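You operate a simulated robot arm through the tools that you are given. There is no shell and no other tool. Be economical: measure what you need, move in short steps, check, and stop when the job is done.

Carry out the task below with a simulated robot arm. There is one attempt and no reset: what you move stays moved.

## Task
Take the foam block with the smallest size on its label from the packing table top and put it on the liner panel on the packing table top.

It is judged by the outcome, as a careful person would: the job done as asked, and still so three seconds after it is handed in. It fails if anything else is knocked over, pushed out of place, dropped, spilled or broken.

## Robot
A 7-joint arm with a two-finger parallel gripper, fixed in place. Base frame: the origin is at the foot of the arm, x ahead of it, y to its left, z up; the work surface is at about z = 800. Readings come in mm, rad, newtons and seconds.
With the tool pointing down near the work surface it reaches from about 240 to 680 mm from the base axis. Its first joint turns from -1.152 to 1.152 rad. Payload 2.4 kg.
The tool frame sits at the grasp point between the pads (the TCP): z along the fingers, y along the line on which they close. The tips reach 30 mm beyond it. The gripper opens to 94 mm. The fingers are 28 mm wide and 10 mm thick; the gripper's body (50 by 96 mm) begins 55 mm behind the TCP.
Orientation is that of the tool frame in the base frame, as a unit quaternion [x, y, z, w]. With the fingers straight down and closing along the base's y, the tool's x points along the base's -x, its y along +y and its z along -z.

## Interface
- The arm moves only by the tool nudge_tool. Its argument "moves" is a list of rows, each an object of numbers (a shift or turn left out is 0, a gripper value left out holds the last): "dx", "dy", "dz": the shift along the base's x, y, z in units of 200 mm (1.0 is 200 mm); "spin": the turn about the base's z in units of 180 degrees (1.0 is 180 degrees); "hand": the closure in counts, from 0 (fully open) to 255 (shut). In form: [{"dx": .., "dy": .., "dz": .., "spin": .., "hand": ..}, ...]. A call has 1 to 8 rows; each row is the pose to reach, as a shift and turn from the pose commanded when the call began. A call with a number of a shift or a turn outside -1 to 1 is refused whole. Rows are played at 5 a second. More than 50 mm and 0.15 rad between two rows, or a gripper value outside its range, and nothing of the call is played. Where a pose cannot be reached the arm comes as near as it can. A force on the tool above 40 N (or 10 N above the force at the start of the call, whichever is more), or a blocked arm, ends the call early, and 0.2 s more pass. The fingers move at their own pace (about 153 mm/s each) and stop on an object; they squeeze with about 24 N. The grip force told is the motor's: it shows also when the fingers shut on nothing. Time passes only in rows, and 0.2 s behind the last, so rows that repeat a pose let the fingers close. The reply holds the time, the measured pose of the TCP, the force on the tool along the base axes, the opening and the grip force, in the units named above and with some noise.
- Cameras (640 x 400 px; columns grow to the right, rows downward): "scene" is fixed at [43.1, 477.5, 1447.6]; the picture's right is [-0.72, -0.69, 0.00], its down [-0.39, 0.41, -0.83] and it looks along [0.57, -0.60, -0.56] (base axes); focal length 351 px, centre (320, 200). "wrist" rides on the gripper at [-37, 0, -58] in the tool frame; the picture's right is [0.00, -1.00, 0.00], its down [0.97, 0.00, -0.24] and it looks along [0.24, 0.00, 0.97] (tool axes); focal length 218 px, centre (320, 200). There is no depth. A picture from a camera that has moved, and an enlarged one, comes with that camera's place and axes in the base frame and with its lens.
- get_image(camera): a new picture of that camera. It takes no simulated time.
- close_up(camera, box): a new picture of the part [left, top, right, bottom] of that camera's present view, enlarged. It takes no simulated time.
- job_done(): hands the job in; it is judged then, once.

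Work in short steps. Places have to be worked out from the pictures, the camera data and where the tool is seen: move nearer, look again, correct. Check each grasp and each placing, and mend what went wrong. You have 90 turns and 42 pictures in all, those below and enlarged ones among them. Open the gripper and draw the arm clear of the work before you hand the job in, unless the task says otherwise; then end with one line.

The tools are called by a JSON object that holds its "method" and its "body". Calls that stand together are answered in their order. nudge_tool: Moves the arm, as the interface text tells. Its arguments: {"type":"object","properties":{"moves":{"type":"array","items":{"type":"object","properties":{"dx":{"type":"number"},"dy":{"type":"number"},"dz":{"type":"number"},"spin":{"type":"number"},"hand":{"type":"number"}}}}},"required":["moves"]} The other tools are called the same way: get_image (camera) takes a picture; close_up (camera, box) takes an enlarged picture of a part of a camera's view; job_done () hands the job in.

At the start:

```text
t: 0.0
tool_pos: [341.9, 43.4, 1015.6]
orientation: [-0.001, 1.0, 0.0, 0.001]
wrist_force: [1.0, -0.1, -0.5]
opening: 94.3
grasp_force: 0.1
```

scene: 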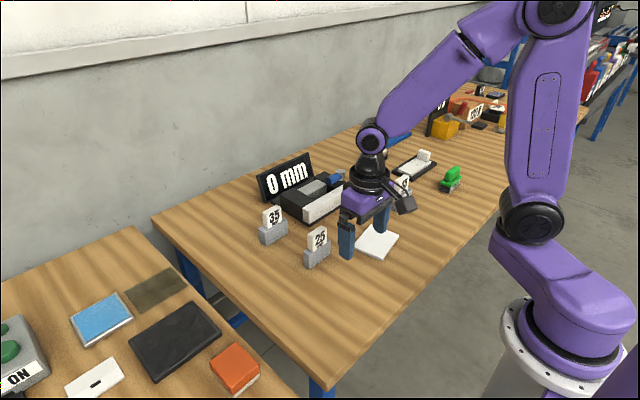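
wrist: 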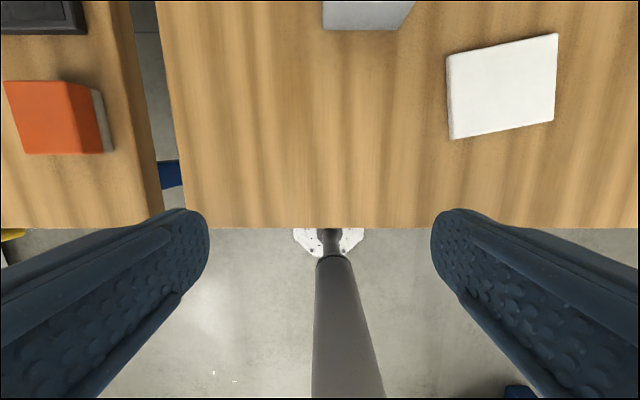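

The scene shows blocks with labels 35, 25 and a third one behind the gripper. I look closer at the labels.

{"method": "close_up", "body": {"camera": "scene", "box": [240, 130, 480, 280]}}

{"method": "close_up", "body": {"camera": "scene", "box": [380, 80, 540, 200]}}

```text
2.67 times, centred on (360, 205) of scene
camera zoom: at [43.1, 477.5, 1447.6], right [-0.72, -0.69, 0.0], down [-0.39, 0.41, -0.83], along [0.57, -0.6, -0.56], focal length 937 px, centre (213, 187)
```

zoom: 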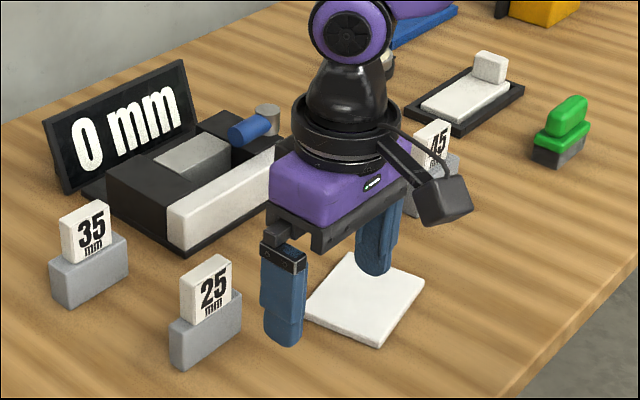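

```text
3.33 times, centred on (460, 140) of scene
camera zoom: at [43.1, 477.5, 1447.6], right [-0.72, -0.69, 0.0], down [-0.39, 0.41, -0.83], along [0.57, -0.6, -0.56], focal length 1171 px, centre (-147, 400)
```

zoom: 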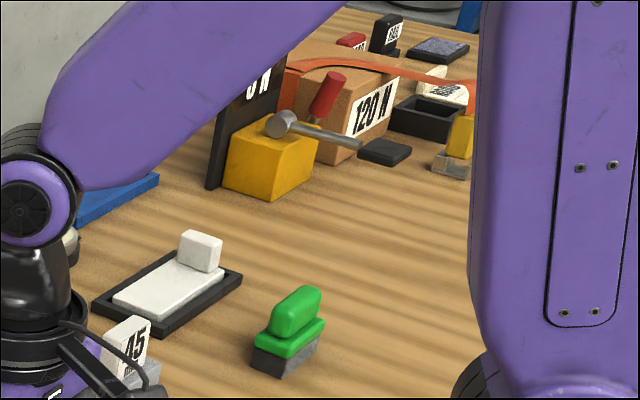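

The smallest label is 25, and its block stands at about (509, 3). The white plate is at about (441, -172). I move forward at this height to view both with the wrist camera.

{"method": "nudge_tool", "body": {"moves": [{"dx": 0.2, "dy": -0.1}, {"dx": 0.4, "dy": -0.2}, {"dx": 0.6, "dy": -0.3}, {"dx": 0.8, "dy": -0.4}, {"dx": 0.8, "dy": -0.5}]}}

{"method": "get_image", "body": {"camera": "wrist"}}

{"method": "get_image", "body": {"camera": "scene"}}

```text
t: 1.2
tool_pos: [500.9, -57.4, 1015.7]
orientation: [-0.001, 1.0, 0.0, 0.001]
wrist_force: [0.1, -0.3, 0.5]
opening: 94.0
grasp_force: 0.0
```

```text
37 pictures are left
camera wrist: at [538.7, -57.3, 1074.0], right [0.0, -1.0, 0.0], down [-0.97, 0.0, 0.24], along [-0.24, 0.0, -0.97], focal length 218 px, centre (320, 200)
```

wrist: 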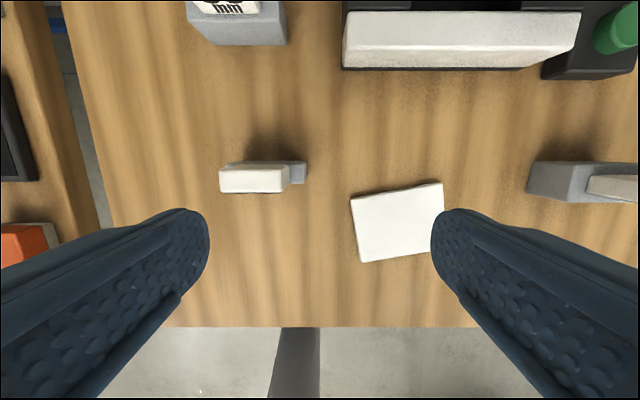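

```text
36 pictures are left
```

scene: 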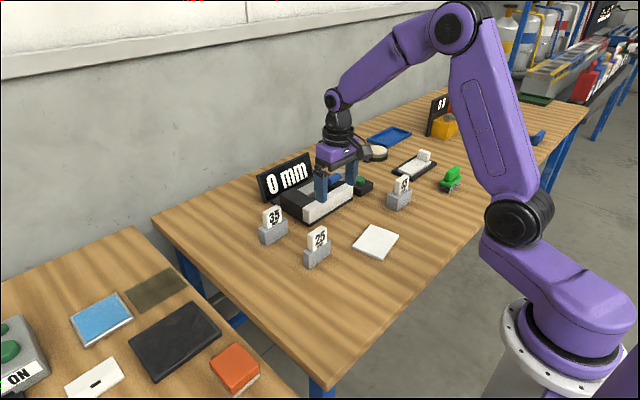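

I take close-ups to tell the liner panel from other items and to see the block's build.

{"method": "close_up", "body": {"camera": "scene", "box": [290, 170, 450, 270]}}

{"method": "close_up", "body": {"camera": "scene", "box": [340, 100, 500, 200]}}

{"method": "close_up", "body": {"camera": "wrist", "box": [180, 120, 480, 300]}}

```text
4.00 times, centred on (370, 220) of scene
camera zoom: at [43.1, 477.5, 1447.6], right [-0.72, -0.69, 0.0], down [-0.39, 0.41, -0.83], along [0.57, -0.59, -0.56], focal length 1406 px, centre (120, 120)
```

zoom: 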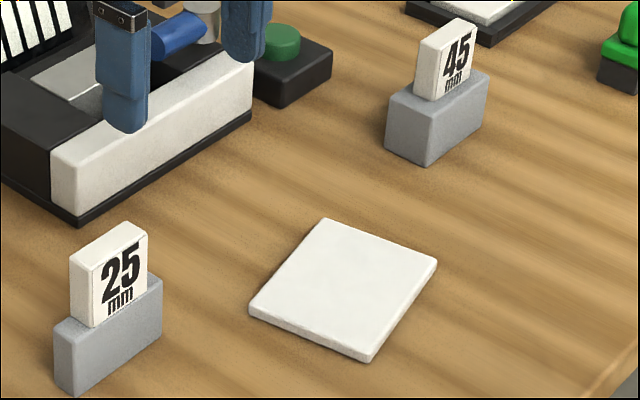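

```text
4.00 times, centred on (420, 150) of scene
camera zoom: at [43.1, 477.5, 1447.6], right [-0.72, -0.69, 0.0], down [-0.39, 0.41, -0.83], along [0.57, -0.59, -0.56], focal length 1406 px, centre (-80, 400)
```

zoom: 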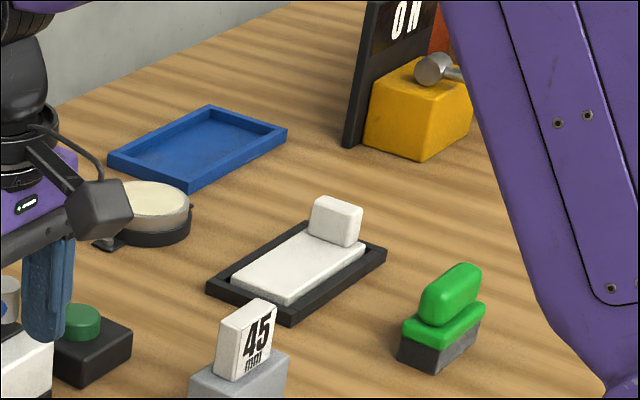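

```text
2.13 times, centred on (330, 210) of wrist
camera zoom: at [538.7, -57.3, 1074.0], right [0.0, -1.0, 0.0], down [-0.97, 0.0, 0.24], along [-0.24, 0.0, -0.97], focal length 466 px, centre (299, 179)
```

zoom: 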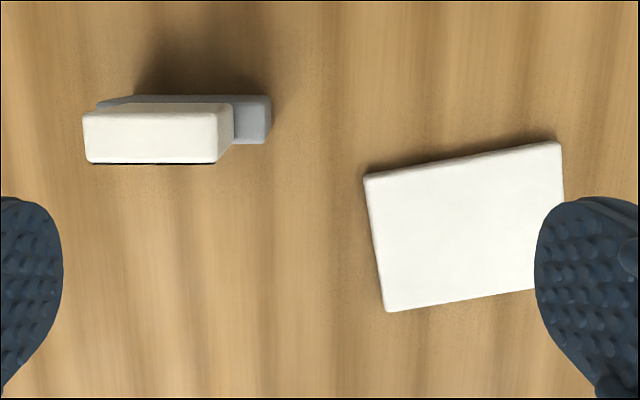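

The only flat bare panel near the blocks is the white one, centred at about (441, -160), about 113 x 90 mm. The grey block with the 25 tag is about 25 x 72 mm and 60 mm high (tag top about z 910), centred at about (510, -3). I go over it, staying above the tag, to check alignment.

{"method": "nudge_tool", "body": {"moves": [{"dx": 0.02, "dy": 0.15}, {"dx": 0.045, "dy": 0.27}, {"dx": 0.045, "dy": 0.27, "dz": -0.15}, {"dx": 0.045, "dy": 0.27, "dz": -0.2}]}}

{"method": "get_image", "body": {"camera": "wrist"}}

{"method": "close_up", "body": {"camera": "scene", "box": [240, 150, 400, 290]}}

```text
t: 2.2
tool_pos: [510.5, -3.9, 977.4]
orientation: [0.0, 1.0, 0.0, 0.0]
wrist_force: [0.2, 0.9, 0.1]
opening: 93.9
grasp_force: 0.0
```

```text
32 pictures are left
camera wrist: at [548.2, -4.4, 1035.0], right [0.0, -1.0, 0.0], down [-0.97, 0.0, 0.24], along [-0.24, 0.0, -0.97], focal length 218 px, centre (320, 200)
```

wrist: 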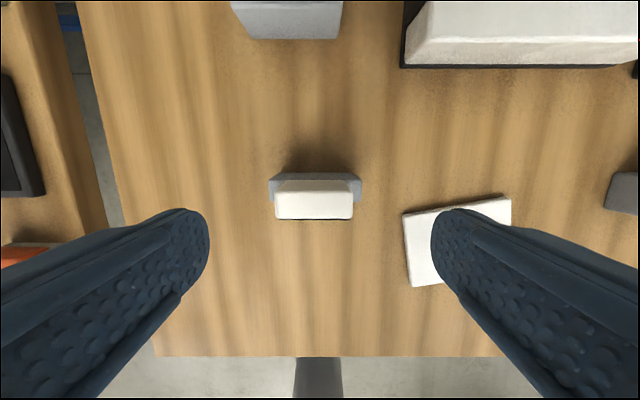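

```text
2.86 times, centred on (320, 220) of scene
camera zoom: at [43.1, 477.5, 1447.6], right [-0.72, -0.69, 0.0], down [-0.39, 0.41, -0.83], along [0.57, -0.59, -0.56], focal length 1004 px, centre (320, 143)
```

zoom: 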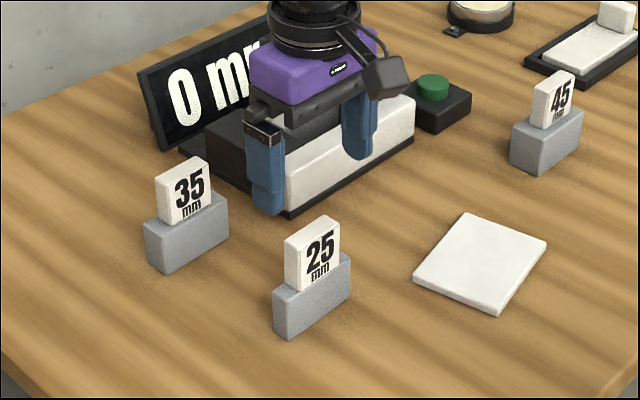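

The block is centred at about (513, -1), between the fingers with about 10 mm to spare each side. I correct by 3 mm and descend straight to TCP z about 855, which keeps the gripper body above the tag.

{"method": "nudge_tool", "body": {"moves": [{"dx": 0.015, "dy": 0.015, "dz": -0.15}, {"dx": 0.015, "dy": 0.015, "dz": -0.3}, {"dx": 0.015, "dy": 0.015, "dz": -0.35}, {"dx": 0.015, "dy": 0.015, "dz": -0.35}]}}

{"method": "get_image", "body": {"camera": "wrist"}}

{"method": "close_up", "body": {"camera": "scene", "box": [240, 150, 400, 290]}}

```text
t: 3.2
tool_pos: [511.7, 0.7, 905.6]
orientation: [0.0, 1.0, 0.0, 0.001]
wrist_force: [-0.6, 0.7, -0.6]
opening: 93.9
grasp_force: 0.1
```

```text
30 pictures are left
camera wrist: at [549.8, 1.0, 963.8], right [0.0, -1.0, 0.0], down [-0.97, 0.0, 0.24], along [-0.24, 0.0, -0.97], focal length 218 px, centre (320, 200)
```

wrist: 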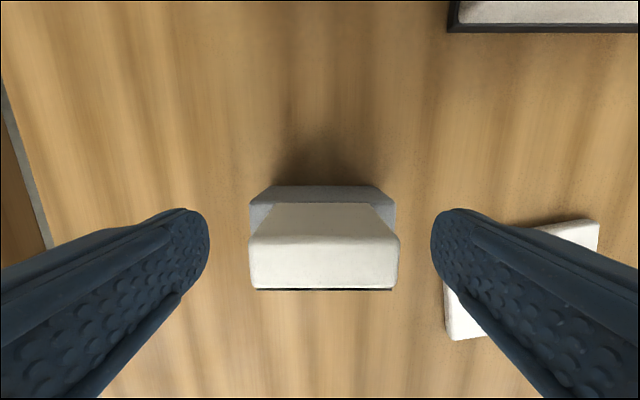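

```text
2.86 times, centred on (320, 220) of scene
camera zoom: at [43.1, 477.5, 1447.6], right [-0.72, -0.69, 0.0], down [-0.39, 0.41, -0.83], along [0.57, -0.6, -0.56], focal length 1004 px, centre (320, 143)
```

zoom: 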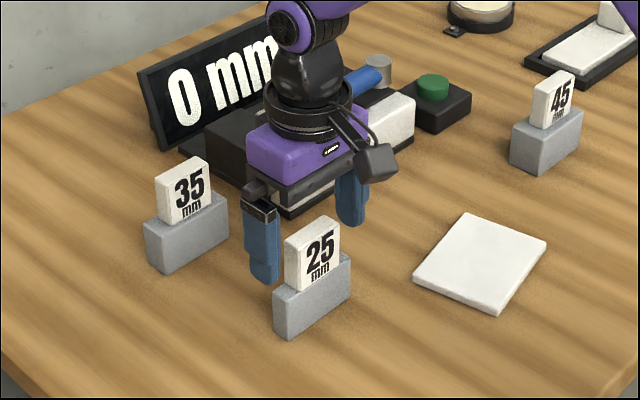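

The block is centred between the fingers (x about 511, y about 0, grey top about z 858). I descend 50 mm and close.

{"method": "nudge_tool", "body": {"moves": [{"dz": -0.12}, {"dz": -0.25}, {"dz": -0.26}, {"dz": -0.26}]}}

{"method": "close_up", "body": {"camera": "scene", "box": [240, 150, 400, 290]}}

```text
t: 4.2
tool_pos: [512.2, 1.7, 855.2]
orientation: [0.0, 1.0, 0.0, 0.001]
wrist_force: [-0.8, 0.8, 0.0]
opening: 94.0
grasp_force: 0.0
```

```text
2.86 times, centred on (320, 220) of scene
camera zoom: at [43.1, 477.5, 1447.6], right [-0.72, -0.69, 0.0], down [-0.39, 0.41, -0.83], along [0.57, -0.6, -0.56], focal length 1004 px, centre (320, 143)
```

zoom: 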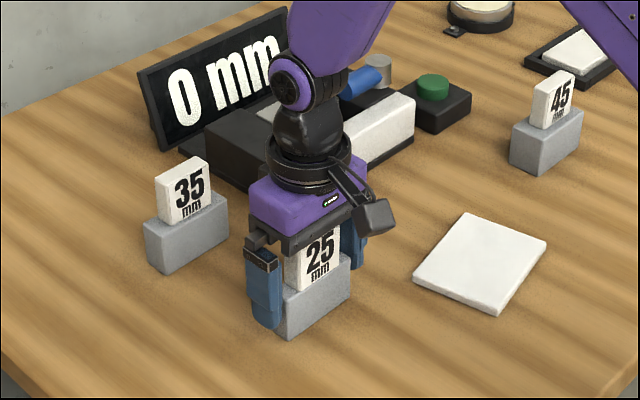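

The fingers straddle the grey block and the body clears the tag, so I close and hold in place.

{"method": "nudge_tool", "body": {"moves": [{"hand": 60}, {"hand": 130}, {"hand": 255}, {"hand": 255}, {"hand": 255}]}}

```text
t: 5.4
tool_pos: [513.4, 1.1, 855.8]
orientation: [0.0, 1.0, 0.0, 0.002]
wrist_force: [0.1, -0.3, 0.0]
opening: 81.1
grasp_force: 24.1
```

It closed on the block at 81 mm with 24 N. I lift 20 mm, then further, and look.

{"method": "nudge_tool", "body": {"moves": [{"dz": 0.05}, {"dz": 0.1}, {"dz": 0.2}, {"dz": 0.3}, {"dz": 0.3}]}}

{"method": "close_up", "body": {"camera": "scene", "box": [240, 150, 400, 290]}}

{"method": "get_image", "body": {"camera": "wrist"}}

```text
t: 6.6
tool_pos: [513.0, 0.7, 915.6]
orientation: [0.0, 1.0, 0.001, 0.001]
wrist_force: [0.9, 0.1, -0.2]
opening: 80.8
grasp_force: 24.0
```

```text
2.86 times, centred on (320, 220) of scene
camera zoom: at [43.1, 477.5, 1447.6], right [-0.72, -0.69, 0.0], down [-0.39, 0.41, -0.83], along [0.57, -0.6, -0.56], focal length 1004 px, centre (320, 143)
```

zoom: 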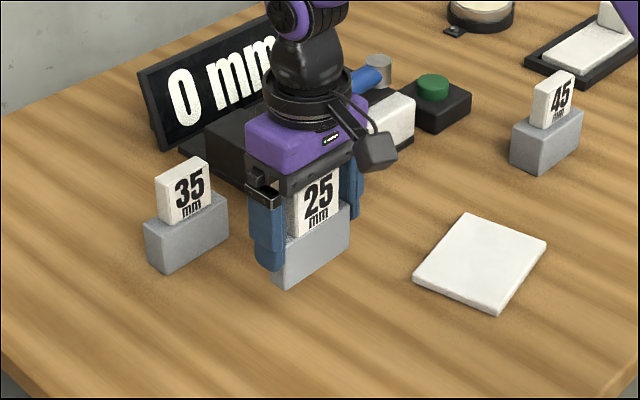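

```text
26 pictures are left
camera wrist: at [551.0, 0.5, 973.2], right [0.0, -1.0, 0.0], down [-0.97, 0.0, 0.24], along [-0.24, 0.0, -0.97], focal length 218 px, centre (320, 200)
```

wrist: 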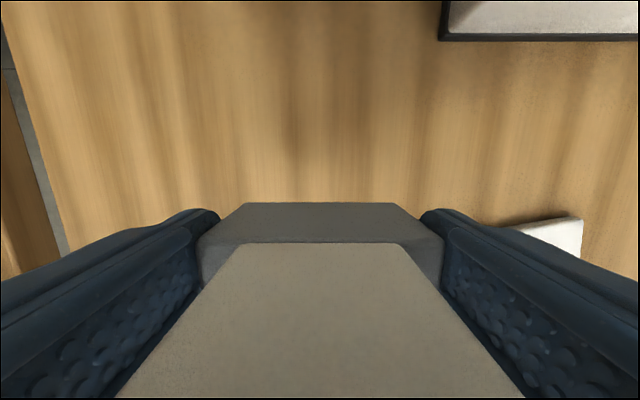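

The block and its tag came up together. I carry it to over the panel centre, about (442, -163), turning about 10° to match the panel's angle.

{"method": "nudge_tool", "body": {"moves": [{"dx": -0.07, "dy": -0.16, "spin": 0.01}, {"dx": -0.14, "dy": -0.33, "spin": 0.02}, {"dx": -0.21, "dy": -0.5, "spin": 0.03}, {"dx": -0.28, "dy": -0.66, "spin": 0.04}, {"dx": -0.355, "dy": -0.82, "spin": 0.055}, {"dx": -0.355, "dy": -0.82, "spin": 0.055}]}}

{"method": "close_up", "body": {"camera": "scene", "box": [300, 150, 460, 290]}}

{"method": "get_image", "body": {"camera": "wrist"}}

```text
t: 8.0
tool_pos: [442.3, -164.0, 913.9]
orientation: [-0.087, 0.996, 0.0, 0.001]
wrist_force: [-0.3, 0.4, -0.1]
opening: 81.0
grasp_force: 23.4
```

```text
2.86 times, centred on (380, 220) of scene
camera zoom: at [43.1, 477.5, 1447.6], right [-0.72, -0.69, 0.0], down [-0.39, 0.41, -0.83], along [0.57, -0.6, -0.56], focal length 1004 px, centre (149, 143)
```

zoom: 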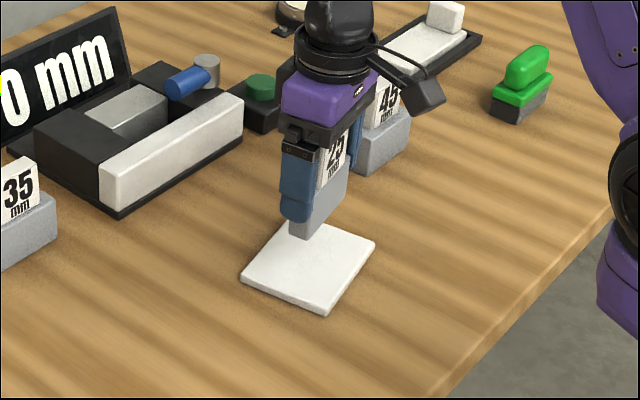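

```text
24 pictures are left
camera wrist: at [478.8, -158.4, 972.5], right [0.17, -0.98, 0.0], down [-0.96, -0.17, 0.24], along [-0.23, -0.04, -0.97], focal length 218 px, centre (320, 200)
```

wrist: 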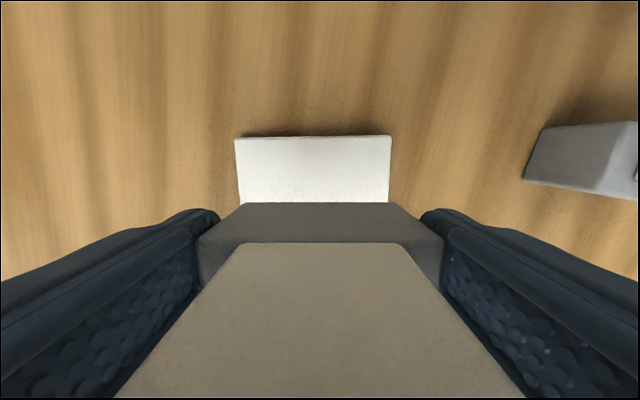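

Yaw matches; the block needs about 5 mm towards +y to centre. I shift and lower 40 mm, then look.

{"method": "nudge_tool", "body": {"moves": [{"dx": -0.004, "dy": 0.025}, {"dx": -0.004, "dy": 0.025, "dz": -0.1}, {"dx": -0.004, "dy": 0.025, "dz": -0.2}, {"dx": -0.004, "dy": 0.025, "dz": -0.2}]}}

{"method": "close_up", "body": {"camera": "scene", "box": [330, 180, 430, 270]}}

```text
t: 9.0
tool_pos: [441.0, -159.8, 873.2]
orientation: [-0.087, 0.996, 0.0, 0.0]
wrist_force: [0.3, -0.7, -0.4]
opening: 80.8
grasp_force: 24.2
```

```text
4.44 times, centred on (380, 225) of scene
camera zoom: at [43.1, 477.5, 1447.6], right [-0.72, -0.69, 0.0], down [-0.39, 0.41, -0.83], along [0.57, -0.6, -0.56], focal length 1562 px, centre (53, 89)
```

zoom: 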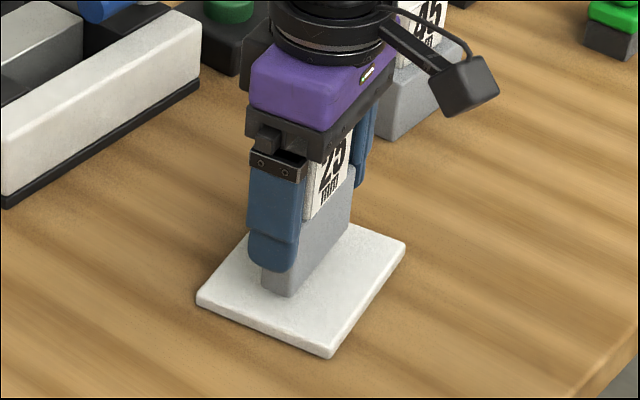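

The block hangs about 10 mm above the panel. I lower in small steps, watching the force.

{"method": "nudge_tool", "body": {"moves": [{"dz": -0.015}, {"dz": -0.025}, {"dz": -0.035}, {"dz": -0.035}]}}

```text
t: 10.0
tool_pos: [441.4, -159.0, 867.3]
orientation: [-0.086, 0.996, 0.0, 0.0]
wrist_force: [-0.3, 0.4, -0.4]
opening: 80.9
grasp_force: 24.0
```

No contact yet; I go on in 1 mm steps.

{"method": "nudge_tool", "body": {"moves": [{"dz": -0.005}, {"dz": -0.01}, {"dz": -0.01}]}}

{"method": "nudge_tool", "body": {"moves": [{"dz": -0.005}, {"dz": -0.01}, {"dz": -0.01}]}}

```text
t: 10.8
tool_pos: [441.1, -159.5, 865.0]
orientation: [-0.086, 0.996, -0.001, 0.001]
wrist_force: [-1.6, 1.7, 14.5]
opening: 81.2
grasp_force: 23.8
```

```text
t: 11.4
tool_pos: [440.5, -159.4, 865.3]
orientation: [-0.087, 0.996, -0.001, 0.002]
wrist_force: [-3.3, 1.6, 14.3]
opening: 81.1
grasp_force: 23.9
stopped in row 2: the force on the tool passed its limit (the readings are from after the stop); the commanded pose is now the measured one
```

The block rests on the panel at TCP z about 865 (14 N upward). I ease up 0.5 mm and open slowly.

{"method": "nudge_tool", "body": {"moves": [{"dz": 0.003}, {"dz": 0.003, "hand": 20}, {"dz": 0.003, "hand": 0}, {"dz": 0.003, "hand": 0}]}}

{"method": "close_up", "body": {"camera": "scene", "box": [330, 180, 430, 270]}}

{"method": "get_image", "body": {"camera": "wrist"}}

```text
t: 12.4
tool_pos: [440.7, -157.9, 865.3]
orientation: [-0.086, 0.996, 0.0, 0.002]
wrist_force: [-0.4, 0.3, 0.0]
opening: 94.1
grasp_force: 0.0
```

```text
4.44 times, centred on (380, 225) of scene
camera zoom: at [43.1, 477.5, 1447.6], right [-0.72, -0.69, 0.0], down [-0.39, 0.41, -0.83], along [0.57, -0.6, -0.56], focal length 1562 px, centre (53, 89)
```

zoom: 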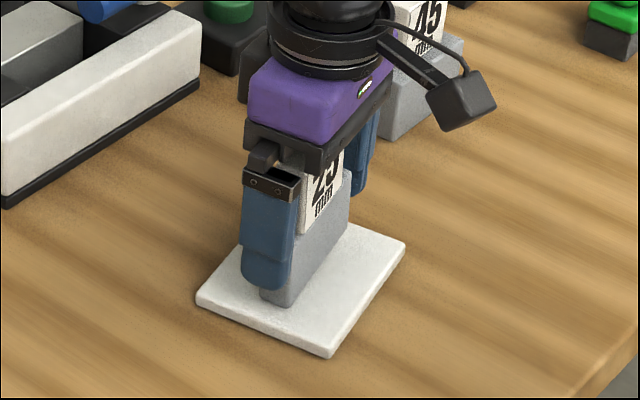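

```text
21 pictures are left
camera wrist: at [478.4, -152.8, 923.5], right [0.17, -0.98, 0.0], down [-0.96, -0.17, 0.24], along [-0.23, -0.04, -0.97], focal length 218 px, centre (320, 200)
```

wrist: 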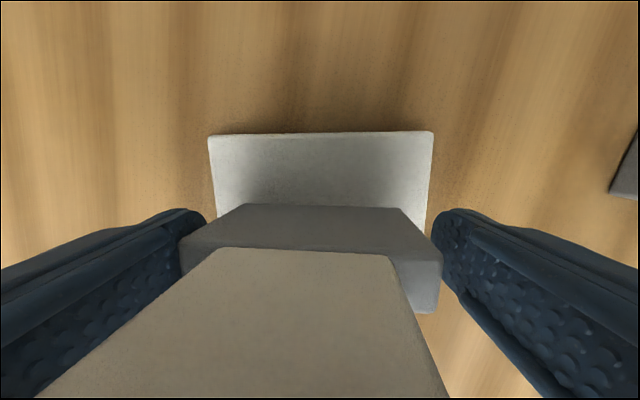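

The fingers are free and the block stands upright on the panel. I draw straight up, with a slight +y centring.

{"method": "nudge_tool", "body": {"moves": [{"dy": 0.01}, {"dy": 0.01, "dz": 0.1}, {"dy": 0.01, "dz": 0.3}, {"dy": 0.01, "dz": 0.5}, {"dy": 0.01, "dz": 0.7}, {"dx": -0.15, "dy": 0.01, "dz": 0.85}, {"dx": -0.35, "dy": 0.1, "dz": 0.85}]}}

{"method": "get_image", "body": {"camera": "scene"}}

{"method": "close_up", "body": {"camera": "scene", "box": [330, 180, 430, 270]}}

```text
t: 14.0
tool_pos: [369.6, -137.6, 1036.6]
orientation: [-0.086, 0.996, -0.001, 0.002]
wrist_force: [0.5, -0.6, -0.1]
opening: 94.2
grasp_force: 0.0
```

```text
20 pictures are left
```

scene: 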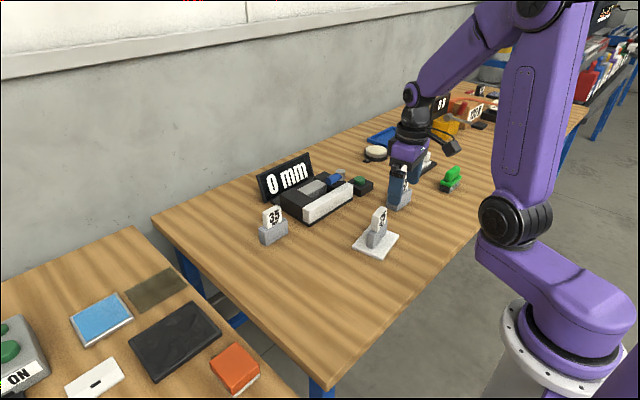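

```text
4.44 times, centred on (380, 225) of scene
camera zoom: at [43.1, 477.5, 1447.6], right [-0.72, -0.69, 0.0], down [-0.39, 0.41, -0.83], along [0.57, -0.6, -0.56], focal length 1562 px, centre (53, 89)
```

zoom: 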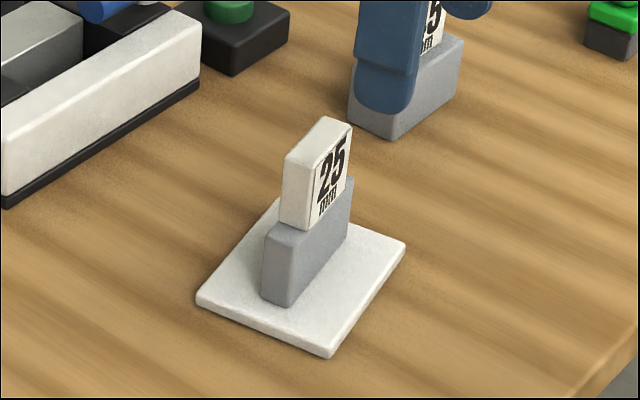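

The 25 mm block stands on the panel, everything else is in place, and the arm is clear. I hand the job in.

{"method": "job_done", "body": {}}

```text
The job is handed in.
```

The foam block labelled 25 mm, the smallest of the three (25, 35, 45), is standing upright on the white liner panel; nothing else was moved, and the job is handed in.
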